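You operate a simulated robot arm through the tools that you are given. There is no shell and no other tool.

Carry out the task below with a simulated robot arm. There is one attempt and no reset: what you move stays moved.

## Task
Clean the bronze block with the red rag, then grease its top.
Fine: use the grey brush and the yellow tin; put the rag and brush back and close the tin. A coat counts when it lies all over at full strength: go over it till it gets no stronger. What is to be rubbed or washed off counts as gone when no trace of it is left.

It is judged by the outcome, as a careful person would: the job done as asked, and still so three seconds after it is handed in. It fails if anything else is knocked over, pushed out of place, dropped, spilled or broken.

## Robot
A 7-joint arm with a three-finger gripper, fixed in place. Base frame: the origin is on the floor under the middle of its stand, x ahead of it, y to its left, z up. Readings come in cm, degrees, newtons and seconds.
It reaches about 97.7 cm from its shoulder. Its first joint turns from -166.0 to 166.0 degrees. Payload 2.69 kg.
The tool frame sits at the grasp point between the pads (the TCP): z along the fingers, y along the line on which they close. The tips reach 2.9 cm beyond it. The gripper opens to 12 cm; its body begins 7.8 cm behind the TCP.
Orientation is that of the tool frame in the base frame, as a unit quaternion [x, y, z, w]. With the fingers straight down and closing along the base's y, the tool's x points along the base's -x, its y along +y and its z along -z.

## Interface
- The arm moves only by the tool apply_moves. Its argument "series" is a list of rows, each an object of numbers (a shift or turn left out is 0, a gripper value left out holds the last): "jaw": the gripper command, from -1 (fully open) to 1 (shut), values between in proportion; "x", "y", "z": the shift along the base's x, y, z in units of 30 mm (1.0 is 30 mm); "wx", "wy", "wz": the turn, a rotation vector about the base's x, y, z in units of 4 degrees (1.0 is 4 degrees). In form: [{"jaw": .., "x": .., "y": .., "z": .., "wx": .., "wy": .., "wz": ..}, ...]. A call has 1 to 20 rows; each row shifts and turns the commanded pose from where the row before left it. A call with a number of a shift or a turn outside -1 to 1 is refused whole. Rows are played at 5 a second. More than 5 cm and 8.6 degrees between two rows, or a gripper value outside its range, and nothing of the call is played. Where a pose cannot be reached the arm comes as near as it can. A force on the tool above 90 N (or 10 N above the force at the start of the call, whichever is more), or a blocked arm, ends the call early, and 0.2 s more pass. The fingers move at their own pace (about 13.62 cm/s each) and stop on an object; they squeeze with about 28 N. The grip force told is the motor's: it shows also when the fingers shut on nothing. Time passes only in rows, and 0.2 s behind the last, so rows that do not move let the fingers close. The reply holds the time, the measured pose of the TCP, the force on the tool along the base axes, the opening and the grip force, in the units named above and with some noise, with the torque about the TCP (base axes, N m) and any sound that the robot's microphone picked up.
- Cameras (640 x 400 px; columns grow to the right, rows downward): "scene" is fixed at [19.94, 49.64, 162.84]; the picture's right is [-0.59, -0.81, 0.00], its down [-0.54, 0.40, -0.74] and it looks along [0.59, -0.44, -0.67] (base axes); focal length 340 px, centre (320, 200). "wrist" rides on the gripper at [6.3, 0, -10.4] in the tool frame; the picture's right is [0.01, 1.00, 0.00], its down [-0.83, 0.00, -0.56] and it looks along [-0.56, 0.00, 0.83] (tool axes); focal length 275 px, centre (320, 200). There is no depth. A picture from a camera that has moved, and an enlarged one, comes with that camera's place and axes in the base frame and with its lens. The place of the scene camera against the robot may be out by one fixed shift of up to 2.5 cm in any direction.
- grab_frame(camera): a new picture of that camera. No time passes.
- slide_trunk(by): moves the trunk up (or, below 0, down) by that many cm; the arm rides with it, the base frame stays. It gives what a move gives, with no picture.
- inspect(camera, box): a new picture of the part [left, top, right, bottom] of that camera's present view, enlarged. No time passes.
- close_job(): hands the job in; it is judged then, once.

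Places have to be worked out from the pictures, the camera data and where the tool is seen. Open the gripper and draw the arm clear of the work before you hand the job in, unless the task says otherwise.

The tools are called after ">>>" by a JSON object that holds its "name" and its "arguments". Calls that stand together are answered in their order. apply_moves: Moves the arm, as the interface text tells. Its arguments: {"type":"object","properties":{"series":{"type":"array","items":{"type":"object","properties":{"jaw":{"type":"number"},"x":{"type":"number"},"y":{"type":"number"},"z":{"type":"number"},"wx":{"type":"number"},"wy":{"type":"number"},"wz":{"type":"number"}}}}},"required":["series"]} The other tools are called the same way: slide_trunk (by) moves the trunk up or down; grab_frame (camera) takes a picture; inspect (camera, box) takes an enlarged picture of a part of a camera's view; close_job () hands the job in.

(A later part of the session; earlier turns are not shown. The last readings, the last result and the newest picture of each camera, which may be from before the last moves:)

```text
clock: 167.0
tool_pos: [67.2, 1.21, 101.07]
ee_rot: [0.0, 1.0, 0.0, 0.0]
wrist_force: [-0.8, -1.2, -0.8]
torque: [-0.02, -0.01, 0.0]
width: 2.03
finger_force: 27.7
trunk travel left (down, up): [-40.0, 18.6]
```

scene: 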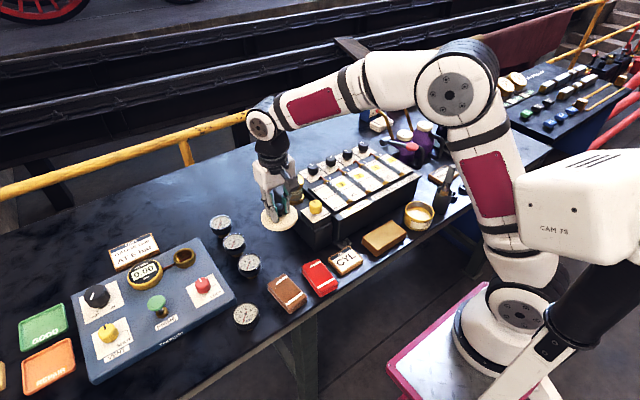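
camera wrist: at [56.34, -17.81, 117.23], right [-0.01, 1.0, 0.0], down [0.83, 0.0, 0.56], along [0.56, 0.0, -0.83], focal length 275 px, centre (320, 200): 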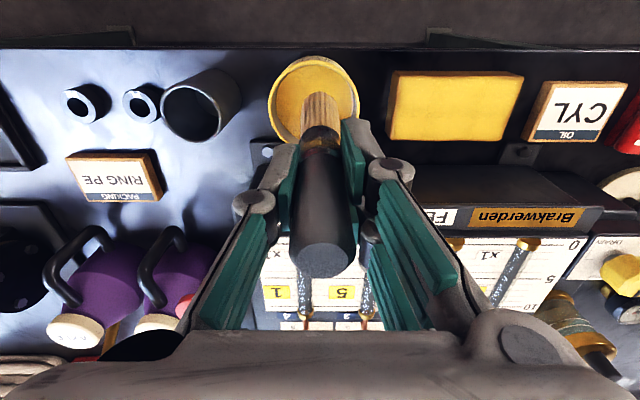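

>>> {"name": "apply_moves", "arguments": {"series": [{"y": -0.3, "x": -0.05}, {"z": -0.02}, {}]}}

>>> {"name": "apply_moves", "arguments": {"series": [{"z": -0.02}, {}]}}

>>> {"name": "inspect", "arguments": {"camera": "wrist", "box": [160, 10, 400, 250]}}

```text
clock: 167.8
tool_pos: [67.01, 0.46, 101.25]
ee_rot: [0.0, 1.0, 0.0, 0.0]
wrist_force: [0.9, 0.7, -1.3]
torque: [0.03, 0.01, -0.02]
width: 2.06
finger_force: 28.3
trunk travel left (down, up): [-40.0, 18.6]
```

```text
clock: 168.4
tool_pos: [66.98, 0.2, 101.16]
ee_rot: [0.0, 1.0, 0.001, 0.001]
wrist_force: [-0.2, -0.7, -1.2]
torque: [0.02, 0.0, 0.01]
width: 2.04
finger_force: 28.0
trunk travel left (down, up): [-40.0, 18.6]
```

```text
1.67 times, centred on (280, 130) of wrist
camera zoom: at [60.71, 0.44, 111.65], right [-0.01, 1.0, 0.0], down [0.83, 0.0, 0.56], along [0.56, 0.0, -0.83], focal length 459 px, centre (387, 317)
```

zoom: 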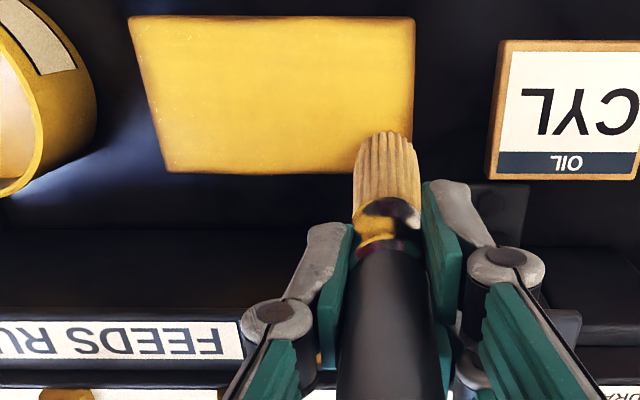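

>>> {"name": "apply_moves", "arguments": {"series": [{"z": -0.025}, {}]}}

>>> {"name": "apply_moves", "arguments": {"series": [{"z": -0.02}, {}]}}

```text
clock: 169.0
tool_pos: [66.93, 0.23, 101.26]
ee_rot: [0.0, 1.0, 0.0, 0.001]
wrist_force: [0.7, -0.6, 4.3]
torque: [0.02, -0.17, -0.03]
width: 2.0
finger_force: 28.2
trunk travel left (down, up): [-40.0, 18.6]
```

```text
clock: 169.6
tool_pos: [66.89, 0.39, 101.18]
ee_rot: [0.0, 1.0, 0.0, 0.0]
wrist_force: [-3.6, -2.0, 15.2]
torque: [-0.14, 0.32, -0.02]
width: 2.0
finger_force: 28.0
trunk travel left (down, up): [-40.0, 18.6]
```

Contact at 15 N. I'll stroke across the +y end, then go down the far edge.

>>> {"name": "apply_moves", "arguments": {"series": [{"y": 0.25}, {"x": -0.5}, {"x": -0.5}, {"x": -0.5}, {"x": 0.5, "z": -0.005}, {"x": 0.5}, {"x": 0.5}, {}]}}

>>> {"name": "apply_moves", "arguments": {"series": [{"z": -0.015}, {"y": -0.6}, {"y": -0.6}, {"y": -0.6}, {"y": -0.6}, {"y": -0.6}, {"y": -0.6}, {}]}}

>>> {"name": "apply_moves", "arguments": {"series": [{"z": -0.005}, {"x": -0.5}, {"x": -0.5}, {"x": -0.5}, {"x": 0.5}, {"x": 0.5}, {}]}}

```text
clock: 171.4
tool_pos: [67.21, 1.06, 100.99]
ee_rot: [0.001, 1.0, -0.001, 0.0]
wrist_force: [0.1, 0.7, -0.1]
torque: [0.0, -0.07, 0.01]
width: 2.02
finger_force: 27.5
trunk travel left (down, up): [-40.0, 18.6]
```

```text
clock: 173.2
tool_pos: [67.05, -9.59, 100.98]
ee_rot: [-0.001, 1.0, 0.001, 0.0]
wrist_force: [-0.4, -0.2, -2.2]
torque: [-0.01, 0.02, 0.02]
width: 2.01
finger_force: 28.0
trunk travel left (down, up): [-40.0, 18.6]
```

```text
clock: 174.8
tool_pos: [65.46, -9.86, 100.89]
ee_rot: [-0.001, 1.0, 0.0, 0.0]
wrist_force: [-0.4, 0.2, 0.3]
torque: [0.0, -0.01, 0.02]
width: 2.0
finger_force: 28.2
trunk travel left (down, up): [-40.0, 18.6]
```

Contact has gone light again. I'll lift and check both the brush's posture in the grip and the coat.

>>> {"name": "apply_moves", "arguments": {"series": [{"z": 0.6}, {"z": 0.7}, {"z": 0.7}, {"y": -0.6}, {"y": -0.9}, {"y": -0.9}, {}]}}

>>> {"name": "grab_frame", "arguments": {"camera": "wrist"}}

>>> {"name": "inspect", "arguments": {"camera": "scene", "box": [345, 140, 465, 260]}}

>>> {"name": "inspect", "arguments": {"camera": "wrist", "box": [380, 20, 580, 150]}}

```text
clock: 176.4
tool_pos: [65.47, -16.83, 106.86]
ee_rot: [-0.001, 1.0, -0.001, 0.0]
wrist_force: [0.0, -0.6, -1.4]
torque: [0.01, 0.0, -0.02]
width: 2.02
finger_force: 27.9
trunk travel left (down, up): [-40.0, 18.6]
```

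```text
taken
camera wrist: at [59.12, -16.67, 117.36], right [-0.01, 1.0, 0.0], down [0.83, 0.0, 0.56], along [0.56, 0.0, -0.83], focal length 275 px, centre (320, 200)
```

wrist: 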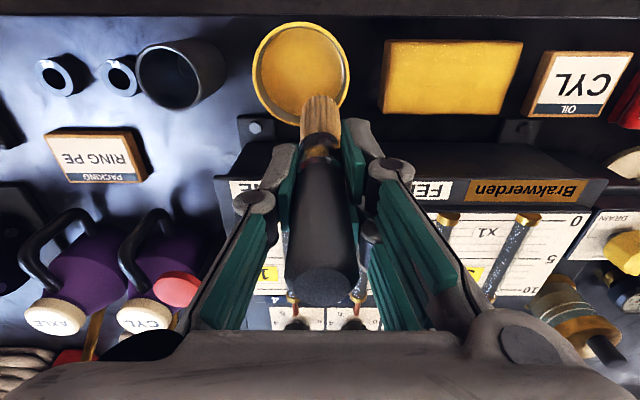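

```text
3.33 times, centred on (405, 200) of scene
camera zoom: at [19.94, 49.64, 162.84], right [-0.59, -0.81, 0.0], down [-0.54, 0.4, -0.74], along [0.59, -0.44, -0.67], focal length 1132 px, centre (37, 200)
```

zoom: 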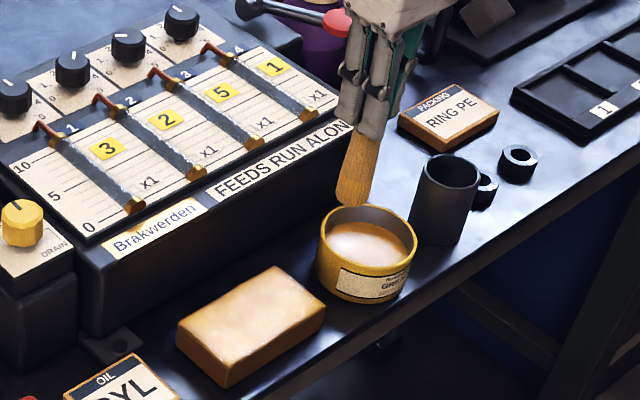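

```text
3.08 times, centred on (480, 85) of wrist
camera zoom: at [59.12, -16.67, 117.36], right [-0.01, 1.0, 0.0], down [0.83, 0.0, 0.56], along [0.56, 0.0, -0.83], focal length 847 px, centre (-172, 554)
```

zoom: 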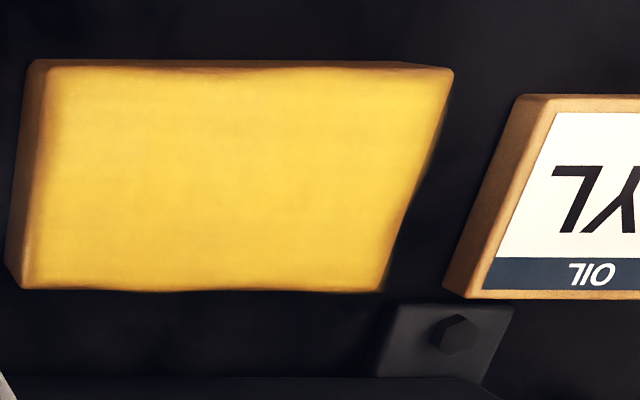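

The coat is even right up to every edge and no stronger than before, so the greasing is done. Next is the brush: rise, go over the cup and check the alignment.

>>> {"name": "apply_moves", "arguments": {"series": [{"z": 0.9}, {"y": -0.8, "x": -0.15}, {"y": -0.8, "x": -0.15}, {"y": -0.8, "x": -0.15}, {"y": -0.8, "x": -0.15}, {"y": -0.75, "x": -0.1}, {}]}}

>>> {"name": "grab_frame", "arguments": {"camera": "wrist"}}

>>> {"name": "inspect", "arguments": {"camera": "wrist", "box": [230, 30, 410, 160]}}

>>> {"name": "inspect", "arguments": {"camera": "scene", "box": [390, 110, 500, 220]}}

```text
clock: 178.0
tool_pos: [63.44, -28.58, 109.86]
ee_rot: [-0.001, 1.0, 0.0, 0.0]
wrist_force: [0.2, 0.4, -1.0]
torque: [0.0, -0.01, -0.02]
width: 2.01
finger_force: 28.1
trunk travel left (down, up): [-40.0, 18.6]
```

```text
taken
camera wrist: at [57.09, -28.52, 120.32], right [-0.01, 1.0, 0.0], down [0.83, 0.0, 0.56], along [0.56, 0.0, -0.83], focal length 275 px, centre (320, 200)
```

wrist: 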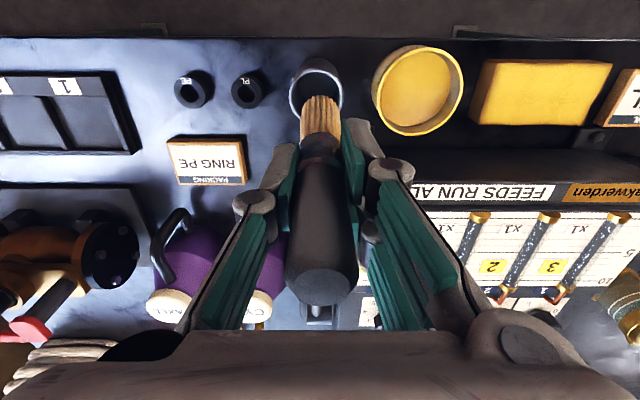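

```text
3.08 times, centred on (320, 95) of wrist
camera zoom: at [57.09, -28.52, 120.32], right [-0.01, 1.0, 0.0], down [0.83, 0.0, 0.56], along [0.56, 0.0, -0.83], focal length 847 px, centre (320, 523)
```

zoom: 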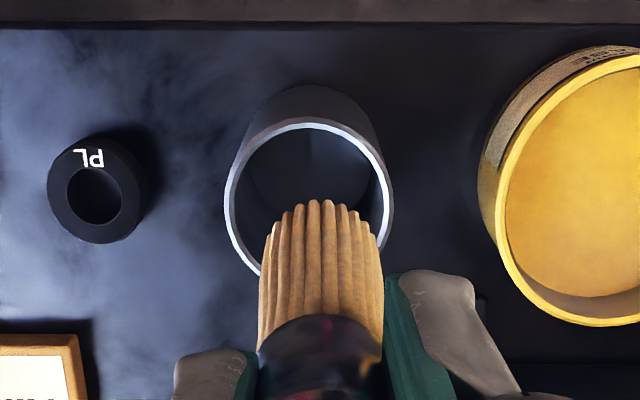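

```text
3.64 times, centred on (445, 165) of scene
camera zoom: at [19.94, 49.64, 162.84], right [-0.59, -0.81, 0.0], down [-0.54, 0.4, -0.74], along [0.59, -0.44, -0.67], focal length 1236 px, centre (-134, 327)
```

zoom: 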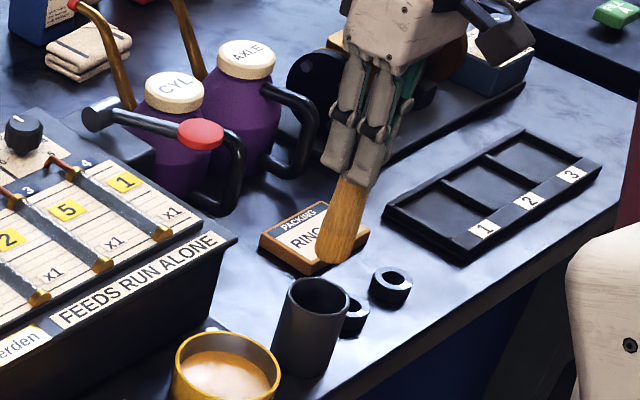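

The cup's mouth is centred near (63.7, -28.9), and the bristles are about 4 mm too far towards +y. I'll correct that and lower until the tip is just above the mouth.

>>> {"name": "apply_moves", "arguments": {"series": [{"y": -0.13, "x": 0.02}, {"z": -0.6}, {"z": -0.6}, {"z": -0.35}, {}]}}

>>> {"name": "inspect", "arguments": {"camera": "wrist", "box": [230, 30, 410, 160]}}

>>> {"name": "inspect", "arguments": {"camera": "scene", "box": [400, 130, 490, 220]}}

```text
clock: 179.2
tool_pos: [63.55, -29.32, 105.02]
ee_rot: [0.001, 1.0, 0.0, 0.0]
wrist_force: [-0.4, 1.1, -0.8]
torque: [-0.01, -0.01, 0.03]
width: 2.02
finger_force: 28.4
trunk travel left (down, up): [-40.0, 18.6]
```

```text
3.08 times, centred on (320, 95) of wrist
camera zoom: at [57.2, -29.1, 115.45], right [-0.01, 1.0, 0.0], down [0.83, 0.0, 0.56], along [0.56, 0.0, -0.83], focal length 847 px, centre (320, 523)
```

zoom: 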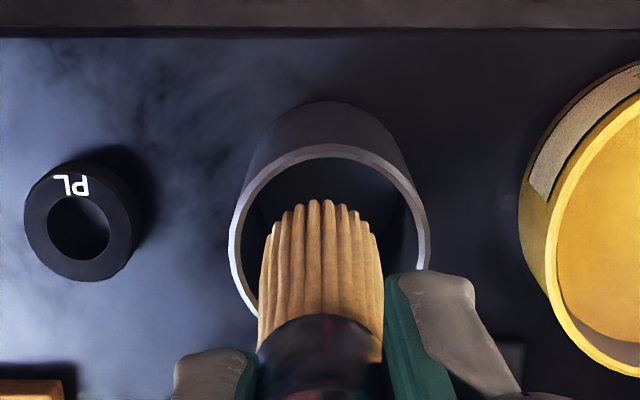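

```text
4.44 times, centred on (445, 175) of scene
camera zoom: at [19.94, 49.64, 162.84], right [-0.59, -0.81, 0.0], down [-0.54, 0.4, -0.74], along [0.59, -0.44, -0.67], focal length 1510 px, centre (-236, 311)
```

zoom: 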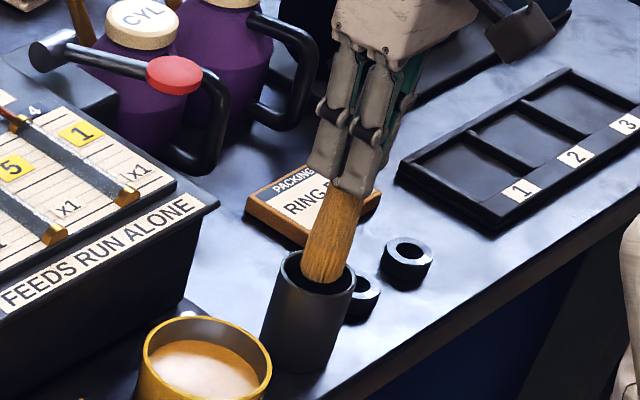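

The bristle tip is centred at the mouth to within about 2 mm. I'll nudge it and lower into the cup, watching the force.

>>> {"name": "apply_moves", "arguments": {"series": [{"y": 0.06, "x": 0.03}, {"z": -0.35}, {"z": -0.35}, {}]}}

>>> {"name": "inspect", "arguments": {"camera": "scene", "box": [410, 150, 480, 220]}}

>>> {"name": "inspect", "arguments": {"camera": "wrist", "box": [230, 30, 410, 160]}}

```text
clock: 180.2
tool_pos: [63.5, -28.83, 103.06]
ee_rot: [-0.001, 1.0, 0.001, 0.0]
wrist_force: [0.1, 0.5, -0.5]
torque: [0.0, 0.0, 0.02]
width: 2.0
finger_force: 27.5
trunk travel left (down, up): [-40.0, 18.6]
```

```text
5.71 times, centred on (445, 185) of scene
camera zoom: at [19.94, 49.64, 162.84], right [-0.59, -0.81, 0.0], down [-0.54, 0.4, -0.74], along [0.59, -0.44, -0.67], focal length 1942 px, centre (-394, 286)
```

zoom: 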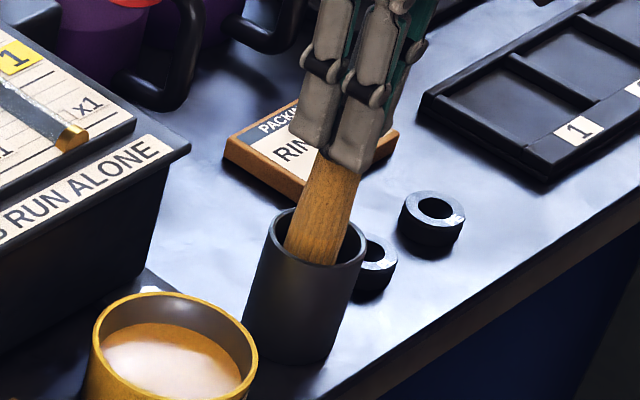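

```text
3.08 times, centred on (320, 95) of wrist
camera zoom: at [57.28, -28.79, 113.46], right [-0.01, 1.0, 0.0], down [0.83, 0.0, 0.56], along [0.56, 0.0, -0.83], focal length 847 px, centre (320, 523)
```

zoom: 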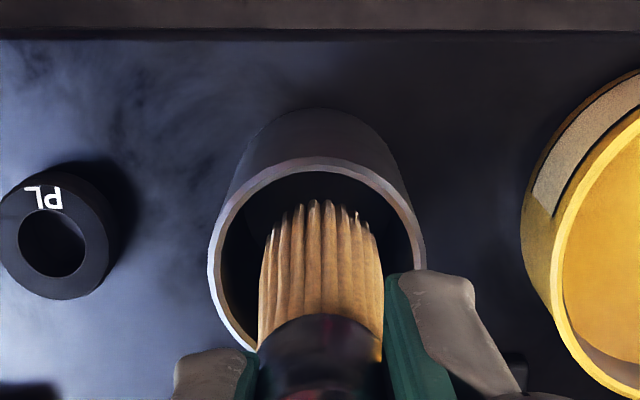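

The bristles are inside the cup without touching it. I'll keep lowering.

>>> {"name": "apply_moves", "arguments": {"series": [{"z": -0.35}, {"z": -0.35}, {"z": -0.3}, {}]}}

>>> {"name": "apply_moves", "arguments": {"series": [{"z": -0.1}, {}]}}

```text
clock: 181.2
tool_pos: [63.4, -28.85, 100.02]
ee_rot: [0.0, 1.0, -0.001, 0.0]
wrist_force: [-0.4, -0.4, -0.6]
torque: [-0.01, 0.0, 0.0]
width: 2.02
finger_force: 27.8
trunk travel left (down, up): [-40.0, 18.6]
```

```text
clock: 181.8
tool_pos: [63.44, -28.99, 99.65]
ee_rot: [0.0, 1.0, 0.0, 0.0]
wrist_force: [0.4, 1.2, -1.2]
torque: [-0.01, 0.01, 0.0]
width: 2.03
finger_force: 27.8
trunk travel left (down, up): [-40.0, 18.6]
```

>>> {"name": "apply_moves", "arguments": {"series": [{"z": -0.1}, {"z": -0.05}, {}]}}

>>> {"name": "apply_moves", "arguments": {"series": [{"z": -0.1}, {}]}}

>>> {"name": "inspect", "arguments": {"camera": "scene", "box": [410, 150, 480, 220]}}

```text
clock: 182.6
tool_pos: [63.45, -28.95, 99.23]
ee_rot: [0.001, 1.0, 0.0, 0.001]
wrist_force: [-0.3, 0.8, -1.3]
torque: [0.01, 0.0, -0.05]
width: 1.99
finger_force: 28.0
trunk travel left (down, up): [-40.0, 18.6]
```

```text
clock: 183.2
tool_pos: [63.59, -28.99, 98.74]
ee_rot: [0.0, 1.0, 0.0, 0.0]
wrist_force: [-0.1, -0.9, -0.9]
torque: [-0.03, 0.01, 0.0]
width: 2.0
finger_force: 28.2
trunk travel left (down, up): [-40.0, 18.6]
```

```text
5.71 times, centred on (445, 185) of scene
camera zoom: at [19.94, 49.64, 162.84], right [-0.59, -0.81, 0.0], down [-0.54, 0.4, -0.74], along [0.59, -0.44, -0.67], focal length 1942 px, centre (-394, 286)
```

zoom: 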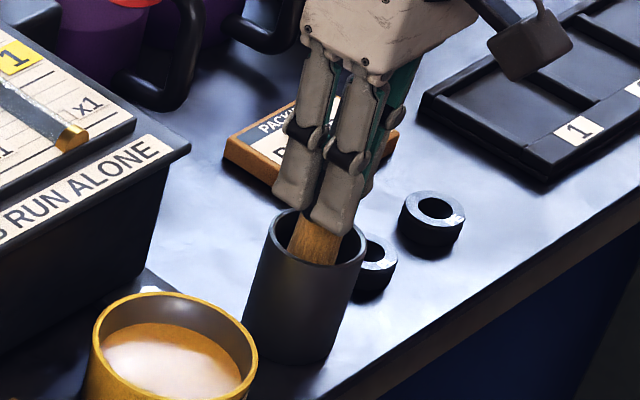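

>>> {"name": "apply_moves", "arguments": {"series": [{"z": -0.08}, {}]}}

>>> {"name": "apply_moves", "arguments": {"series": [{"z": -0.06}, {}]}}

>>> {"name": "apply_moves", "arguments": {"series": [{"z": -0.06}, {}]}}

```text
clock: 183.8
tool_pos: [63.57, -28.94, 98.54]
ee_rot: [-0.002, 1.0, -0.001, 0.0]
wrist_force: [-0.1, 0.6, -0.4]
torque: [0.02, 0.01, -0.01]
width: 2.03
finger_force: 27.3
trunk travel left (down, up): [-40.0, 18.6]
```

```text
clock: 184.4
tool_pos: [63.58, -29.01, 98.47]
ee_rot: [0.0, 1.0, 0.0, -0.001]
wrist_force: [0.4, 0.1, -0.6]
torque: [0.06, -0.02, 0.01]
width: 2.02
finger_force: 28.1
trunk travel left (down, up): [-40.0, 18.6]
```

```text
clock: 185.0
tool_pos: [63.47, -29.0, 98.12]
ee_rot: [0.0, 1.0, 0.0, 0.0]
wrist_force: [1.0, 0.1, 0.5]
torque: [0.01, -0.01, 0.01]
width: 2.02
finger_force: 27.7
trunk travel left (down, up): [-40.0, 18.6]
```

>>> {"name": "apply_moves", "arguments": {"series": [{"z": -0.05}, {}]}}

>>> {"name": "apply_moves", "arguments": {"series": [{"z": -0.05}, {}]}}

>>> {"name": "inspect", "arguments": {"camera": "scene", "box": [410, 150, 480, 220]}}

```text
clock: 185.6
tool_pos: [63.52, -28.94, 98.08]
ee_rot: [0.0, 1.0, 0.0, 0.0]
wrist_force: [0.4, -0.4, -0.7]
torque: [0.02, -0.02, 0.01]
width: 2.02
finger_force: 28.0
trunk travel left (down, up): [-40.0, 18.6]
```

```text
clock: 186.2
tool_pos: [63.6, -28.9, 97.98]
ee_rot: [0.0, 1.0, -0.001, -0.001]
wrist_force: [0.1, 0.3, -0.3]
torque: [0.01, 0.02, 0.0]
width: 2.0
finger_force: 28.5
trunk travel left (down, up): [-40.0, 18.6]
```

```text
5.71 times, centred on (445, 185) of scene
camera zoom: at [19.94, 49.64, 162.84], right [-0.59, -0.81, 0.0], down [-0.54, 0.4, -0.74], along [0.59, -0.44, -0.67], focal length 1942 px, centre (-394, 286)
```

zoom: 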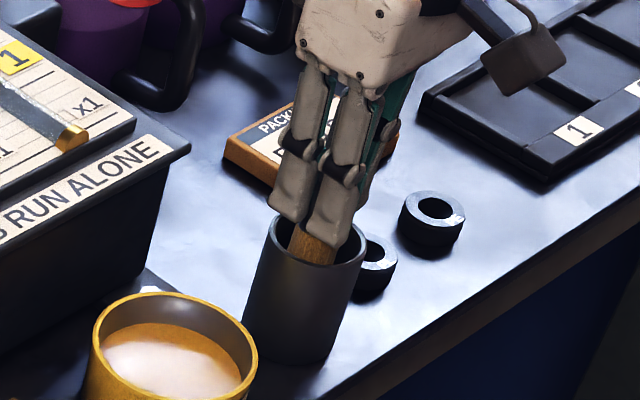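

>>> {"name": "apply_moves", "arguments": {"series": [{"z": -0.05}, {}]}}

>>> {"name": "apply_moves", "arguments": {"series": [{"z": -0.05}, {}]}}

>>> {"name": "apply_moves", "arguments": {"series": [{"z": -0.05}, {}]}}

```text
clock: 186.8
tool_pos: [63.61, -28.92, 97.84]
ee_rot: [0.0, 1.0, -0.001, 0.001]
wrist_force: [-2.7, 1.1, 15.9]
torque: [0.16, 0.36, 0.0]
width: 2.01
finger_force: 27.8
trunk travel left (down, up): [-40.0, 18.6]
```

```text
clock: 187.4
tool_pos: [63.6, -28.89, 97.79]
ee_rot: [-0.001, 1.0, -0.001, 0.002]
wrist_force: [3.2, 0.5, 23.4]
torque: [0.03, -0.21, 0.0]
width: 2.03
finger_force: 28.1
trunk travel left (down, up): [-40.0, 18.6]
```

```text
clock: 188.0
tool_pos: [63.45, -28.95, 97.5]
ee_rot: [0.0, 1.0, 0.001, 0.0]
wrist_force: [2.7, -1.0, 21.9]
torque: [-0.04, -0.19, 0.01]
width: 2.0
finger_force: 27.9
trunk travel left (down, up): [-40.0, 18.6]
```

The brush is standing on the cup floor. I'll ease off, open gently and rise straight up clear of the handle.

>>> {"name": "apply_moves", "arguments": {"series": [{"z": 0.05}, {"jaw": 0.55}, {"jaw": 0.4}, {"jaw": 0.2}, {"jaw": 0.2}, {}]}}

>>> {"name": "inspect", "arguments": {"camera": "wrist", "box": [200, 50, 440, 330]}}

>>> {"name": "inspect", "arguments": {"camera": "scene", "box": [400, 130, 490, 220]}}

```text
clock: 189.4
tool_pos: [63.55, -28.98, 97.66]
ee_rot: [0.001, 1.0, 0.0, 0.0]
wrist_force: [0.9, -0.2, 0.2]
torque: [0.0, 0.0, 0.01]
width: 4.78
finger_force: 0.1
trunk travel left (down, up): [-40.0, 18.6]
```

```text
1.43 times, centred on (320, 190) of wrist
camera zoom: at [57.24, -28.86, 108.11], right [-0.01, 1.0, 0.0], down [0.83, 0.0, 0.56], along [0.56, 0.0, -0.83], focal length 393 px, centre (320, 214)
```

zoom: 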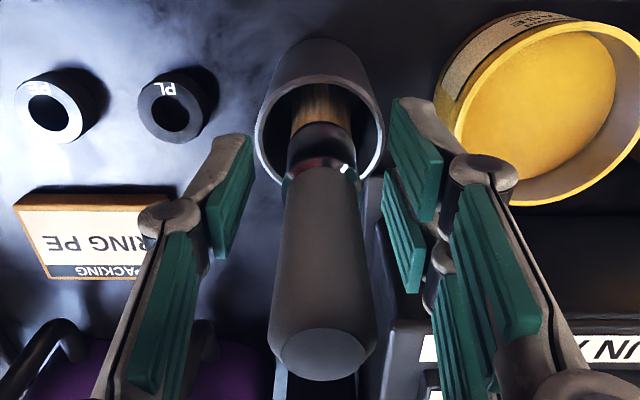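

```text
4.44 times, centred on (445, 175) of scene
camera zoom: at [19.94, 49.64, 162.84], right [-0.59, -0.81, 0.0], down [-0.54, 0.4, -0.74], along [0.59, -0.44, -0.67], focal length 1510 px, centre (-236, 311)
```

zoom: 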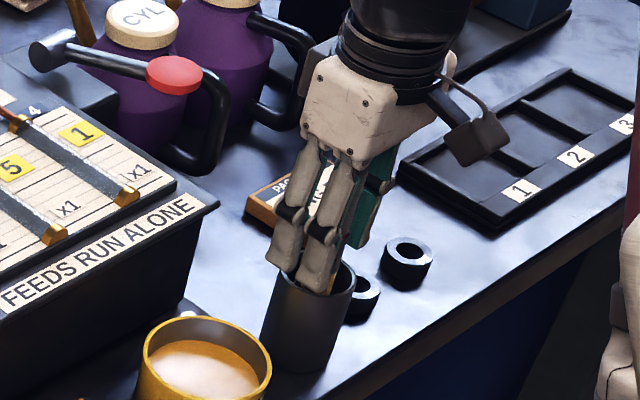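

The brush is free and standing in the cup between the open pads. I'll rise straight up.

>>> {"name": "apply_moves", "arguments": {"series": [{"z": 0.3}, {"z": 0.5}, {"z": 0.6}, {"z": 0.7}, {"z": 0.7}, {"z": 0.7}, {"z": 0.7}, {"z": 0.5}, {}]}}

>>> {"name": "grab_frame", "arguments": {"camera": "wrist"}}

>>> {"name": "inspect", "arguments": {"camera": "scene", "box": [390, 120, 500, 220]}}

```text
clock: 191.4
tool_pos: [63.44, -29.05, 111.79]
ee_rot: [0.0, 1.0, 0.0, 0.0]
wrist_force: [-0.5, 0.5, 0.5]
torque: [-0.01, -0.02, 0.0]
width: 4.79
finger_force: 0.1
trunk travel left (down, up): [-40.0, 18.6]
```

```text
taken
camera wrist: at [57.29, -28.92, 122.18], right [-0.01, 1.0, 0.0], down [0.83, 0.0, 0.56], along [0.56, 0.0, -0.83], focal length 275 px, centre (320, 200)
```

wrist: 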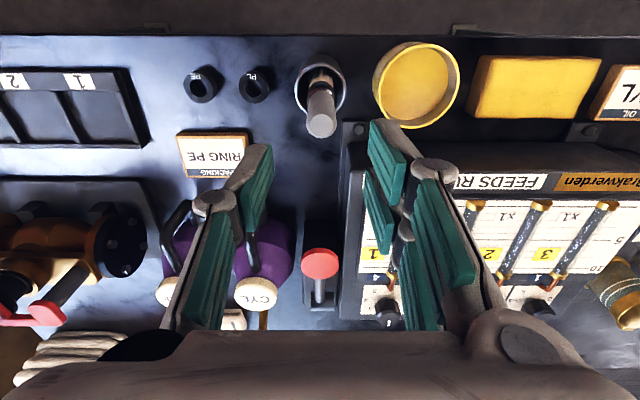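

```text
4.00 times, centred on (445, 170) of scene
camera zoom: at [19.94, 49.64, 162.84], right [-0.59, -0.81, 0.0], down [-0.54, 0.4, -0.74], along [0.59, -0.44, -0.67], focal length 1359 px, centre (-180, 320)
```

zoom: 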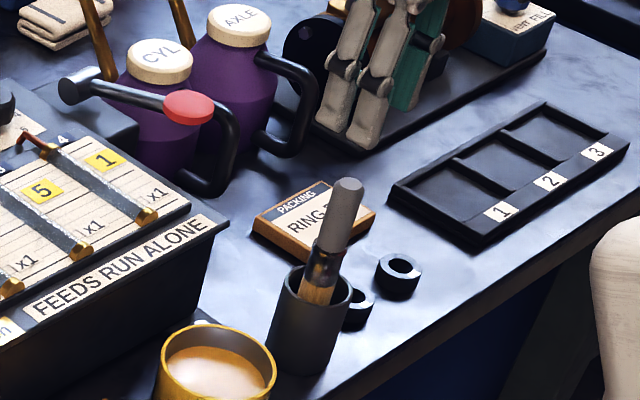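

The brush is back in its cup as before. Now for the lid: travel back along the front at a safe height to where I set it down.

>>> {"name": "apply_moves", "arguments": {"series": [{"z": 0.7}, {"y": 0.95}, {"y": 0.95}, {"y": 0.95}, {"y": 0.95}, {"y": 0.95}, {"y": 0.95}, {"y": 0.95}, {"y": 0.95}, {"y": 0.95}, {"y": 0.95}, {"y": 0.95}, {"y": 0.95}, {"y": 0.95}, {"y": 0.95}, {"y": 0.95}, {"y": 0.95}, {"y": 0.95}, {"y": 0.95}, {}]}}

>>> {"name": "apply_moves", "arguments": {"series": [{"y": 0.11, "x": 0.8}, {"x": 0.9}, {"x": 0.9}, {"x": 0.9}, {"x": 0.8}, {"z": -0.8}, {"z": -0.8}, {"z": -0.8}, {"z": -0.8}, {}]}}

>>> {"name": "grab_frame", "arguments": {"camera": "wrist"}}

>>> {"name": "inspect", "arguments": {"camera": "scene", "box": [210, 160, 350, 270]}}

```text
clock: 195.6
tool_pos: [63.57, 22.39, 113.54]
ee_rot: [0.0, 1.0, 0.0, 0.0]
wrist_force: [-0.2, -0.2, 0.5]
torque: [0.0, 0.02, 0.01]
width: 4.8
finger_force: 0.0
trunk travel left (down, up): [-40.0, 18.6]
```

```text
clock: 197.8
tool_pos: [76.17, 22.79, 104.32]
ee_rot: [0.0, 1.0, -0.001, -0.001]
wrist_force: [0.1, -0.5, 0.2]
torque: [-0.02, 0.0, 0.03]
width: 4.82
finger_force: 0.0
trunk travel left (down, up): [-40.0, 18.6]
```

```text
taken
camera wrist: at [69.95, 22.81, 114.64], right [-0.01, 1.0, 0.0], down [0.83, 0.0, 0.56], along [0.56, 0.0, -0.83], focal length 275 px, centre (320, 200)
```

wrist: 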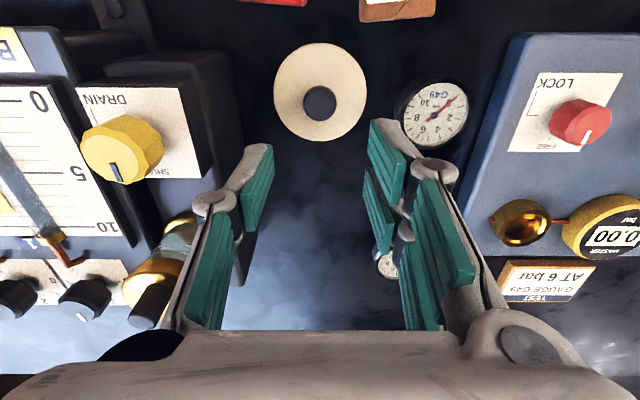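

```text
3.64 times, centred on (280, 215) of scene
camera zoom: at [19.94, 49.64, 162.84], right [-0.59, -0.81, 0.0], down [-0.54, 0.4, -0.74], along [0.59, -0.44, -0.67], focal length 1236 px, centre (466, 146)
```

zoom: 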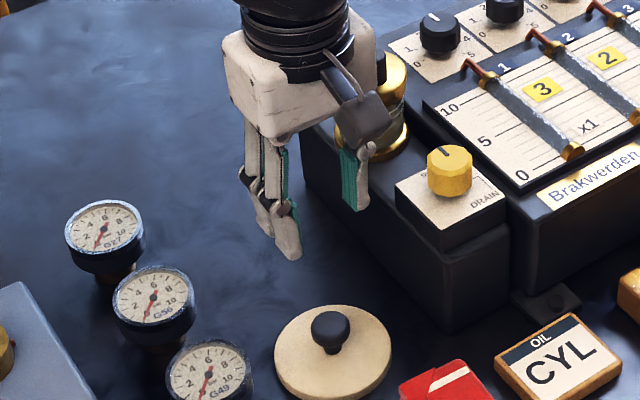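

The knob is right under the gripper, so I'll lower around it.

>>> {"name": "apply_moves", "arguments": {"series": [{"z": -0.8}, {"z": -0.8}, {"z": -0.8}, {"z": -0.8}, {"z": -0.7}, {}]}}

>>> {"name": "apply_moves", "arguments": {"series": [{"z": -0.4}, {"z": -0.3}, {"z": -0.1}, {}]}}

>>> {"name": "grab_frame", "arguments": {"camera": "wrist"}}

```text
clock: 199.2
tool_pos: [76.27, 22.71, 92.63]
ee_rot: [0.001, 1.0, 0.0, -0.001]
wrist_force: [0.5, 0.5, 0.5]
torque: [0.0, 0.02, 0.02]
width: 4.78
finger_force: 0.1
trunk travel left (down, up): [-40.0, 18.6]
```

```text
clock: 200.2
tool_pos: [76.29, 22.61, 90.2]
ee_rot: [0.0, 1.0, 0.0, 0.0]
wrist_force: [0.5, -0.3, -0.6]
torque: [-0.02, -0.01, -0.01]
width: 4.82
finger_force: 0.1
trunk travel left (down, up): [-40.0, 18.6]
```

```text
taken
camera wrist: at [70.1, 22.74, 100.61], right [-0.01, 1.0, 0.0], down [0.83, 0.0, 0.56], along [0.56, 0.0, -0.83], focal length 275 px, centre (320, 200)
```

wrist: 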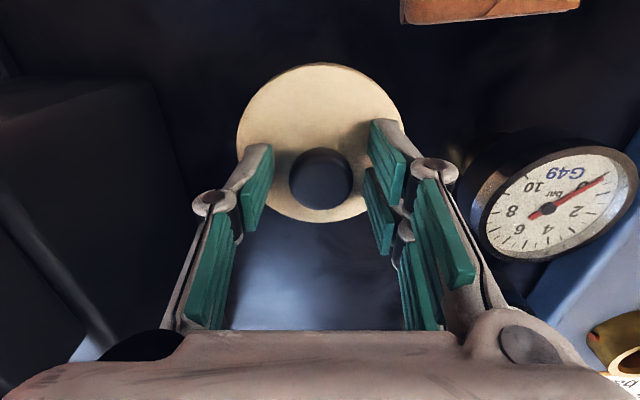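

The view matches the earlier grasp. I'll close on the knob and lift.

>>> {"name": "apply_moves", "arguments": {"series": [{"jaw": 0.4}, {"jaw": 0.6}, {"jaw": 1}, {"jaw": 1}, {"jaw": 1}, {}]}}

>>> {"name": "apply_moves", "arguments": {"series": [{"z": 0.2}, {"z": 0.6}, {"z": 0.9}, {"z": 0.9}, {"z": 0.9}, {"z": 0.9}, {"z": 0.9}, {}]}}

>>> {"name": "grab_frame", "arguments": {"camera": "wrist"}}

```text
clock: 201.6
tool_pos: [76.32, 22.65, 90.15]
ee_rot: [0.0, 1.0, 0.0, 0.0]
wrist_force: [-1.2, -0.7, 0.0]
torque: [0.02, -0.02, 0.0]
width: 2.73
finger_force: 27.9
trunk travel left (down, up): [-40.0, 18.6]
```

```text
clock: 203.4
tool_pos: [76.7, 22.51, 105.86]
ee_rot: [-0.001, 1.0, 0.001, 0.0]
wrist_force: [0.5, -0.4, 0.1]
torque: [0.01, -0.02, 0.02]
width: 2.72
finger_force: 28.0
trunk travel left (down, up): [-40.0, 18.6]
```

```text
taken
camera wrist: at [70.43, 22.79, 116.41], right [-0.01, 1.0, 0.0], down [0.83, 0.0, 0.56], along [0.56, 0.0, -0.83], focal length 275 px, centre (320, 200)
```

wrist: 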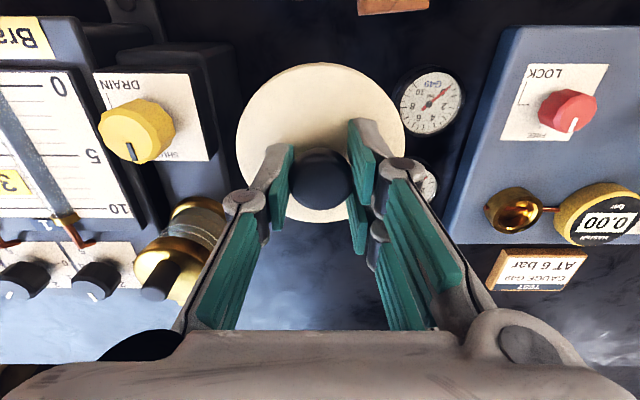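

The lid is held. I'll carry it back the same way to above the tin.

>>> {"name": "apply_moves", "arguments": {"series": [{"x": -0.6}, {"x": -0.9}, {"x": -0.9}, {"x": -0.9}, {"x": -0.9}, {}]}}

>>> {"name": "apply_moves", "arguments": {"series": [{"y": -0.5}, {"y": -0.9}, {"y": -0.9}, {"y": -0.9}, {"y": -0.9}, {"y": -0.9}, {"y": -0.9}, {"y": -0.9}, {"y": -0.9}, {"y": -0.9}, {"y": -0.9}, {"y": -0.9}, {"y": -0.9}, {"y": -0.9}, {"y": -0.9}, {"y": -0.6}, {}]}}

>>> {"name": "grab_frame", "arguments": {"camera": "wrist"}}

>>> {"name": "inspect", "arguments": {"camera": "scene", "box": [370, 140, 490, 240]}}

```text
clock: 204.8
tool_pos: [63.78, 22.59, 106.26]
ee_rot: [0.0, 1.0, 0.0, 0.0]
wrist_force: [0.0, -0.3, -1.4]
torque: [0.03, -0.04, 0.0]
width: 2.71
finger_force: 28.3
trunk travel left (down, up): [-40.0, 18.6]
```

```text
clock: 208.4
tool_pos: [63.79, -18.42, 105.95]
ee_rot: [-0.001, 1.0, 0.001, 0.0]
wrist_force: [0.7, -0.5, 0.3]
torque: [0.02, -0.01, -0.02]
width: 2.71
finger_force: 27.5
trunk travel left (down, up): [-40.0, 18.6]
```

```text
taken
camera wrist: at [57.47, -18.4, 116.37], right [-0.01, 1.0, 0.0], down [0.83, 0.0, 0.56], along [0.56, 0.0, -0.83], focal length 275 px, centre (320, 200)
```

wrist: 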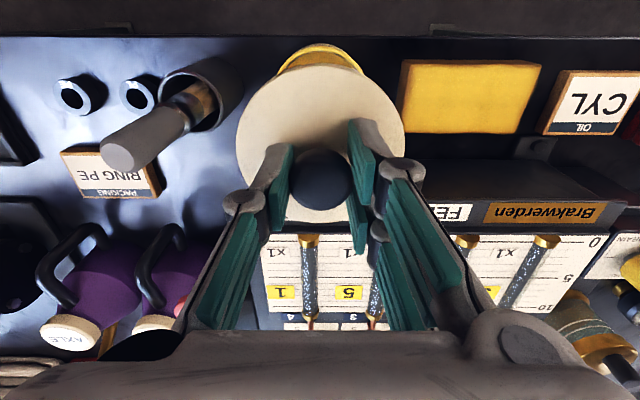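

```text
4.00 times, centred on (430, 190) of scene
camera zoom: at [19.94, 49.64, 162.84], right [-0.59, -0.81, 0.0], down [-0.54, 0.4, -0.74], along [0.59, -0.44, -0.67], focal length 1359 px, centre (-120, 240)
```

zoom: 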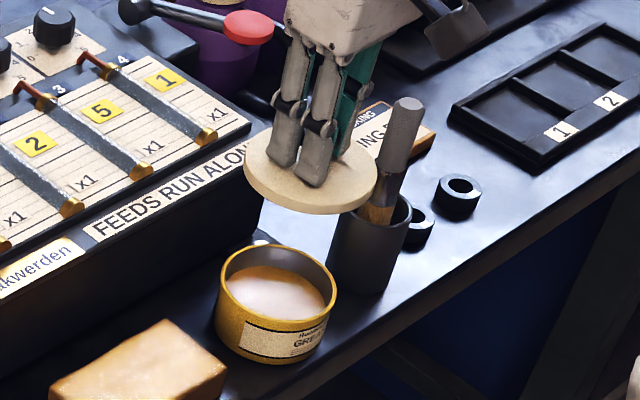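

The lid is right over the tin. I'll lower to just above the rim, then go in small steps.

>>> {"name": "apply_moves", "arguments": {"series": [{"z": -0.8}, {"z": -0.8}, {"z": -0.8}, {"z": -0.6}, {"z": -0.3}, {}]}}

>>> {"name": "inspect", "arguments": {"camera": "scene", "box": [385, 165, 475, 235]}}

>>> {"name": "grab_frame", "arguments": {"camera": "wrist"}}

```text
clock: 209.8
tool_pos: [64.0, -18.46, 96.14]
ee_rot: [0.0, 1.0, 0.0, 0.0]
wrist_force: [-0.7, -0.1, 0.1]
torque: [0.02, 0.01, 0.02]
width: 2.71
finger_force: 28.1
trunk travel left (down, up): [-40.0, 18.6]
```

```text
5.71 times, centred on (430, 200) of scene
camera zoom: at [19.94, 49.64, 162.84], right [-0.59, -0.81, 0.0], down [-0.54, 0.4, -0.74], along [0.59, -0.44, -0.67], focal length 1942 px, centre (-309, 200)
```

zoom: 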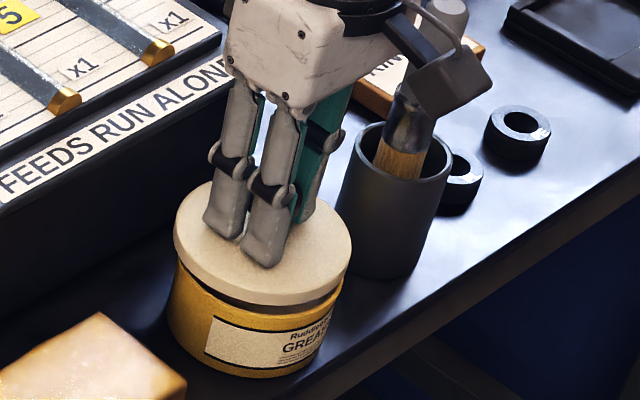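

```text
taken
camera wrist: at [57.69, -18.33, 106.58], right [-0.01, 1.0, 0.0], down [0.83, 0.0, 0.56], along [0.56, 0.0, -0.83], focal length 275 px, centre (320, 200)
```

wrist: 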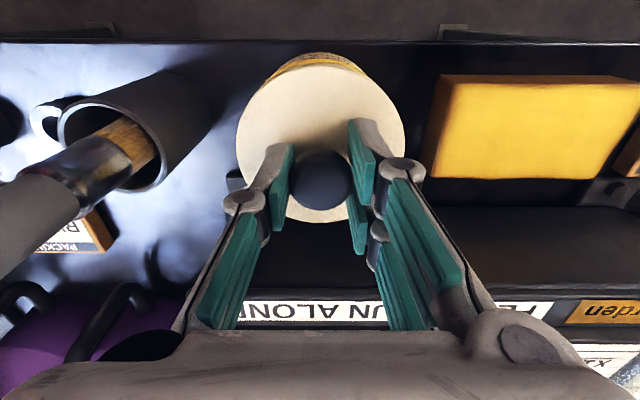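

>>> {"name": "apply_moves", "arguments": {"series": [{}, {}]}}

>>> {"name": "inspect", "arguments": {"camera": "wrist", "box": [220, 30, 420, 240]}}

```text
clock: 210.4
tool_pos: [63.94, -18.37, 96.2]
ee_rot: [0.0, 1.0, 0.0, 0.0]
wrist_force: [0.0, -0.6, -0.8]
torque: [-0.01, -0.01, -0.01]
width: 2.72
finger_force: 28.1
trunk travel left (down, up): [-40.0, 18.6]
```

```text
1.90 times, centred on (320, 135) of wrist
camera zoom: at [57.7, -18.33, 106.6], right [-0.01, 1.0, 0.0], down [0.83, 0.0, 0.56], along [0.56, 0.0, -0.83], focal length 524 px, centre (320, 324)
```

zoom: 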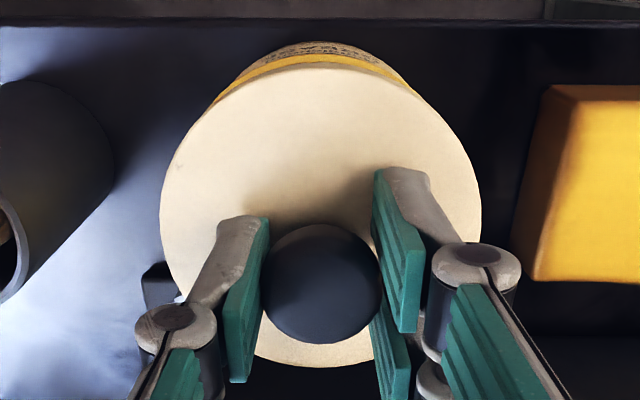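

The readings put me about 2 mm too far in x compared with when the lid came off. I'll correct that, then lower in small steps onto the rim.

>>> {"name": "apply_moves", "arguments": {"series": [{"x": -0.07, "y": -0.02}, {"z": -0.15}, {}]}}

>>> {"name": "apply_moves", "arguments": {"series": [{"z": -0.1}, {}]}}

>>> {"name": "apply_moves", "arguments": {"series": [{"z": -0.06}, {}]}}

```text
clock: 211.2
tool_pos: [63.65, -18.57, 95.63]
ee_rot: [0.0, 1.0, 0.0, 0.0]
wrist_force: [-0.7, 0.4, -1.2]
torque: [-0.03, -0.01, 0.03]
width: 2.73
finger_force: 27.5
trunk travel left (down, up): [-40.0, 18.6]
```

```text
clock: 211.8
tool_pos: [63.78, -18.48, 95.41]
ee_rot: [-0.001, 1.0, 0.001, 0.0]
wrist_force: [0.0, -0.3, -0.5]
torque: [0.01, 0.02, -0.03]
width: 2.71
finger_force: 28.6
trunk travel left (down, up): [-40.0, 18.6]
```

```text
clock: 212.4
tool_pos: [63.65, -18.51, 95.24]
ee_rot: [0.0, 1.0, 0.0, 0.0]
wrist_force: [-0.1, 1.4, -0.7]
torque: [0.01, 0.04, 0.01]
width: 2.73
finger_force: 27.7
trunk travel left (down, up): [-40.0, 18.6]
```

>>> {"name": "apply_moves", "arguments": {"series": [{"z": -0.06}, {}]}}

>>> {"name": "apply_moves", "arguments": {"series": [{"z": -0.05}, {}]}}

>>> {"name": "inspect", "arguments": {"camera": "scene", "box": [385, 165, 475, 235]}}

```text
clock: 213.0
tool_pos: [63.77, -18.6, 95.06]
ee_rot: [-0.001, 1.0, -0.001, 0.001]
wrist_force: [-0.2, -0.5, -0.6]
torque: [-0.01, 0.01, 0.0]
width: 2.74
finger_force: 28.0
trunk travel left (down, up): [-40.0, 18.6]
```

```text
clock: 213.6
tool_pos: [63.55, -18.62, 94.8]
ee_rot: [0.001, 1.0, 0.0, 0.0]
wrist_force: [0.2, 0.0, -0.8]
torque: [0.0, -0.02, -0.01]
width: 2.74
finger_force: 27.9
trunk travel left (down, up): [-40.0, 18.6]
```

```text
5.71 times, centred on (430, 200) of scene
camera zoom: at [19.94, 49.64, 162.84], right [-0.59, -0.81, 0.0], down [-0.54, 0.4, -0.74], along [0.59, -0.44, -0.67], focal length 1942 px, centre (-309, 200)
```

zoom: 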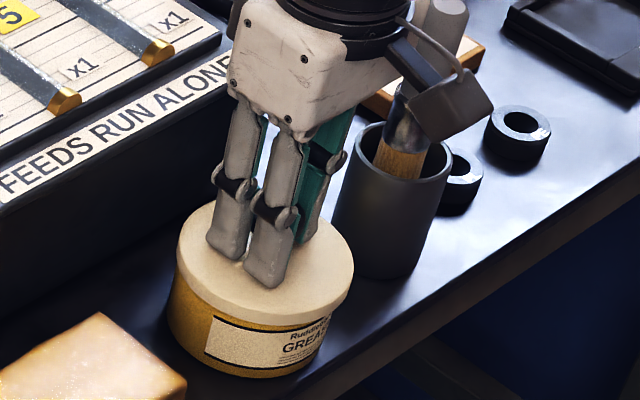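

>>> {"name": "apply_moves", "arguments": {"series": [{"z": -0.04}, {}]}}

>>> {"name": "apply_moves", "arguments": {"series": [{"z": -0.04}, {}]}}

```text
clock: 214.2
tool_pos: [63.57, -18.57, 94.65]
ee_rot: [0.0, 1.0, 0.0, 0.0]
wrist_force: [0.1, 0.2, -0.8]
torque: [0.03, 0.02, 0.0]
width: 2.71
finger_force: 27.9
trunk travel left (down, up): [-40.0, 18.6]
```

```text
clock: 214.8
tool_pos: [63.63, -18.5, 94.66]
ee_rot: [0.0, 1.0, 0.0, 0.0]
wrist_force: [0.2, 1.6, -1.0]
torque: [-0.03, 0.0, 0.04]
width: 2.73
finger_force: 27.8
trunk travel left (down, up): [-40.0, 18.6]
```

>>> {"name": "apply_moves", "arguments": {"series": [{"z": -0.03}, {}]}}

>>> {"name": "apply_moves", "arguments": {"series": [{"z": -0.03}, {}]}}

>>> {"name": "inspect", "arguments": {"camera": "scene", "box": [395, 180, 455, 235]}}

>>> {"name": "inspect", "arguments": {"camera": "wrist", "box": [220, 30, 420, 240]}}

```text
clock: 215.4
tool_pos: [63.68, -18.48, 94.74]
ee_rot: [0.0, 1.0, 0.0, 0.001]
wrist_force: [5.0, 2.5, 6.0]
torque: [0.03, -0.09, -0.04]
width: 2.72
finger_force: 28.9
trunk travel left (down, up): [-40.0, 18.6]
heard: snap
```

```text
clock: 216.0
tool_pos: [63.75, -18.64, 94.55]
ee_rot: [0.0, 1.0, -0.001, 0.002]
wrist_force: [5.5, 4.4, 30.0]
torque: [0.08, 0.02, 0.08]
width: 2.73
finger_force: 27.8
trunk travel left (down, up): [-40.0, 18.6]
```

```text
7.27 times, centred on (425, 208) of scene
camera zoom: at [19.94, 49.64, 162.84], right [-0.59, -0.81, 0.0], down [-0.54, 0.4, -0.74], along [0.59, -0.44, -0.67], focal length 2471 px, centre (-444, 146)
```

zoom: 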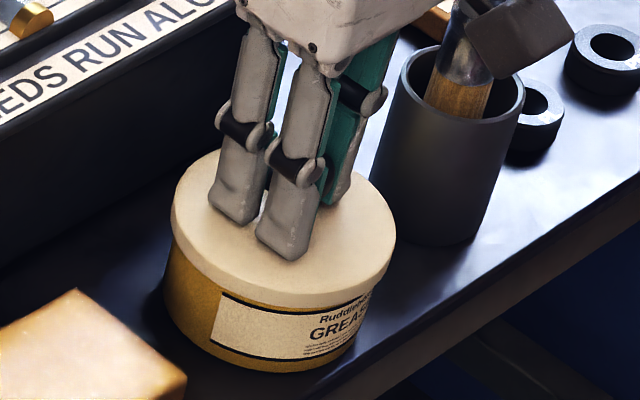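

```text
1.90 times, centred on (320, 135) of wrist
camera zoom: at [57.34, -18.41, 105.09], right [-0.01, 1.0, 0.0], down [0.83, 0.01, 0.56], along [0.56, 0.0, -0.83], focal length 524 px, centre (320, 324)
```

zoom: 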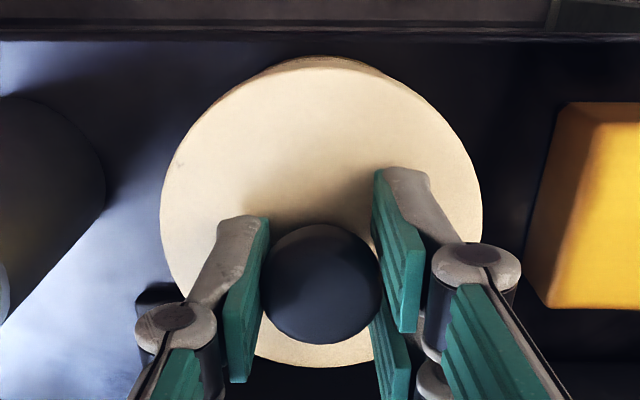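

I heard the snap, so the lid has clicked onto the tin. I'll ease the pressure off, open the fingers and listen in case it comes off again.

>>> {"name": "apply_moves", "arguments": {"series": [{"z": 0.05}, {}]}}

>>> {"name": "apply_moves", "arguments": {"series": [{"jaw": 0.4}, {"jaw": 0.2}, {"jaw": 0.17}, {}]}}

>>> {"name": "inspect", "arguments": {"camera": "scene", "box": [395, 180, 455, 235]}}

```text
clock: 216.6
tool_pos: [63.73, -18.61, 94.64]
ee_rot: [0.0, 1.0, -0.001, 0.001]
wrist_force: [11.6, -2.5, 20.1]
torque: [-0.04, -0.38, 0.01]
width: 2.74
finger_force: 28.2
trunk travel left (down, up): [-40.0, 18.6]
```

```text
clock: 217.6
tool_pos: [63.62, -18.48, 94.7]
ee_rot: [0.0, 1.0, 0.0, 0.0]
wrist_force: [-0.4, 0.1, 0.1]
torque: [0.0, 0.0, 0.03]
width: 4.99
finger_force: 0.1
trunk travel left (down, up): [-40.0, 18.6]
```

```text
7.27 times, centred on (425, 208) of scene
camera zoom: at [19.94, 49.64, 162.84], right [-0.59, -0.81, 0.0], down [-0.54, 0.4, -0.74], along [0.59, -0.44, -0.67], focal length 2471 px, centre (-444, 146)
```

zoom: 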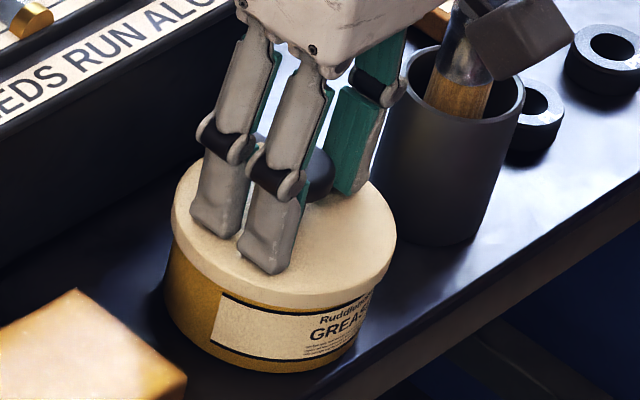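

The lid is seated and the fingers are open, with no further snap. I'll rise straight up and then check the whole bench.

>>> {"name": "apply_moves", "arguments": {"series": [{"z": 0.3}, {"z": 0.6}, {"z": 0.9}, {"z": 0.9}, {"z": 0.9}, {"z": 0.9}, {"z": 0.9}, {"z": 0.9}, {}]}}

>>> {"name": "grab_frame", "arguments": {"camera": "wrist"}}

>>> {"name": "grab_frame", "arguments": {"camera": "scene"}}

>>> {"name": "inspect", "arguments": {"camera": "scene", "box": [260, 150, 480, 310]}}

```text
clock: 219.6
tool_pos: [63.54, -18.54, 113.56]
ee_rot: [0.0, 1.0, 0.0, 0.0]
wrist_force: [0.2, 0.1, -0.3]
torque: [0.02, -0.01, 0.0]
width: 4.98
finger_force: 0.0
trunk travel left (down, up): [-40.0, 18.6]
```

```text
taken
camera wrist: at [57.26, -18.48, 124.05], right [-0.01, 1.0, 0.0], down [0.83, 0.0, 0.56], along [0.56, 0.0, -0.83], focal length 275 px, centre (320, 200)
```

wrist: 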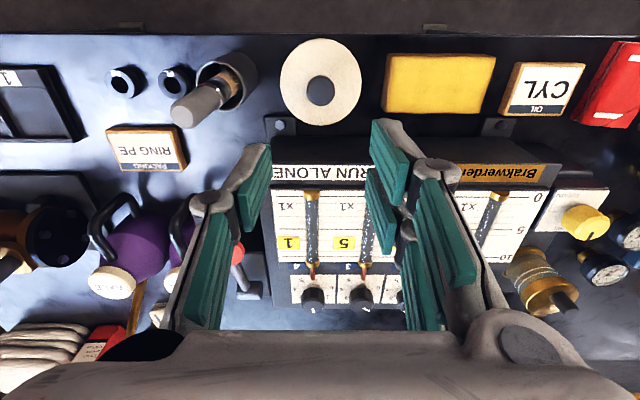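

```text
taken
```

scene: 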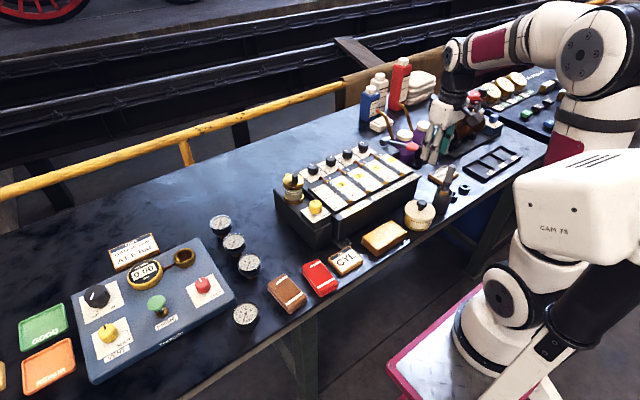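

```text
2.50 times, centred on (370, 230) of scene
camera zoom: at [19.94, 49.64, 162.84], right [-0.59, -0.81, 0.0], down [-0.54, 0.4, -0.74], along [0.59, -0.44, -0.67], focal length 849 px, centre (195, 125)
```

zoom: 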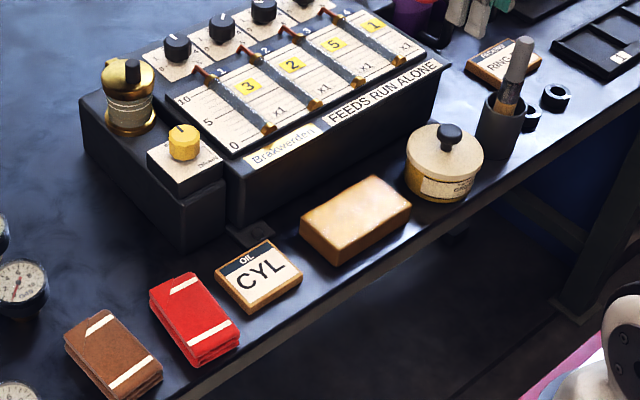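

Everything is back in place. With the gripper empty, I'll take one last close look straight down at the greased top before I hand in.

>>> {"name": "apply_moves", "arguments": {"series": [{"y": 0.9}, {"y": 0.9}, {"y": 0.9}, {"y": 0.9}, {"y": 0.9}, {"y": 0.3, "z": -0.5, "jaw": -0.6}, {"z": -0.9}, {"z": -0.9}, {"z": -0.9}, {}]}}

>>> {"name": "grab_frame", "arguments": {"camera": "wrist"}}

>>> {"name": "inspect", "arguments": {"camera": "wrist", "box": [210, 30, 430, 170]}}

```text
clock: 221.8
tool_pos: [63.79, -3.95, 103.99]
ee_rot: [0.0, 1.0, 0.0, 0.001]
wrist_force: [-0.4, 0.9, -0.6]
torque: [-0.01, -0.03, -0.03]
width: 9.57
finger_force: 0.1
trunk travel left (down, up): [-40.0, 18.6]
```

```text
taken
camera wrist: at [57.51, -3.87, 114.38], right [-0.01, 1.0, 0.0], down [0.83, 0.0, 0.56], along [0.56, 0.0, -0.83], focal length 275 px, centre (320, 200)
```

wrist: 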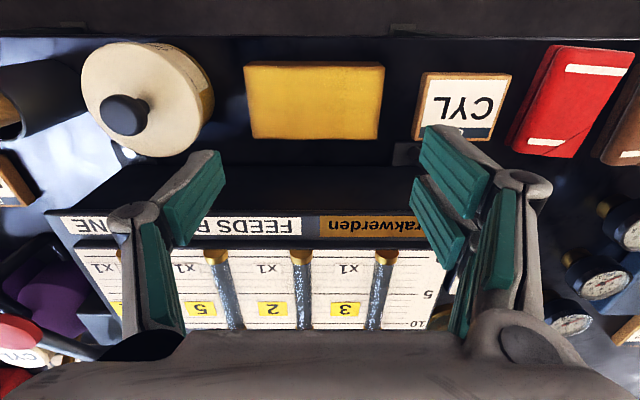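

```text
2.86 times, centred on (320, 100) of wrist
camera zoom: at [57.51, -3.87, 114.38], right [-0.01, 1.0, 0.0], down [0.83, 0.0, 0.56], along [0.56, 0.0, -0.83], focal length 786 px, centre (320, 486)
```

zoom: 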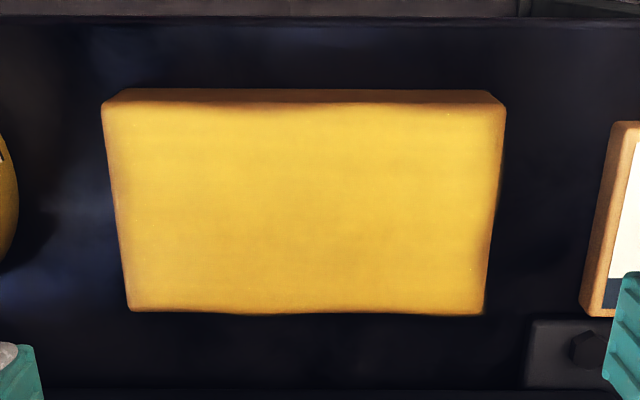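

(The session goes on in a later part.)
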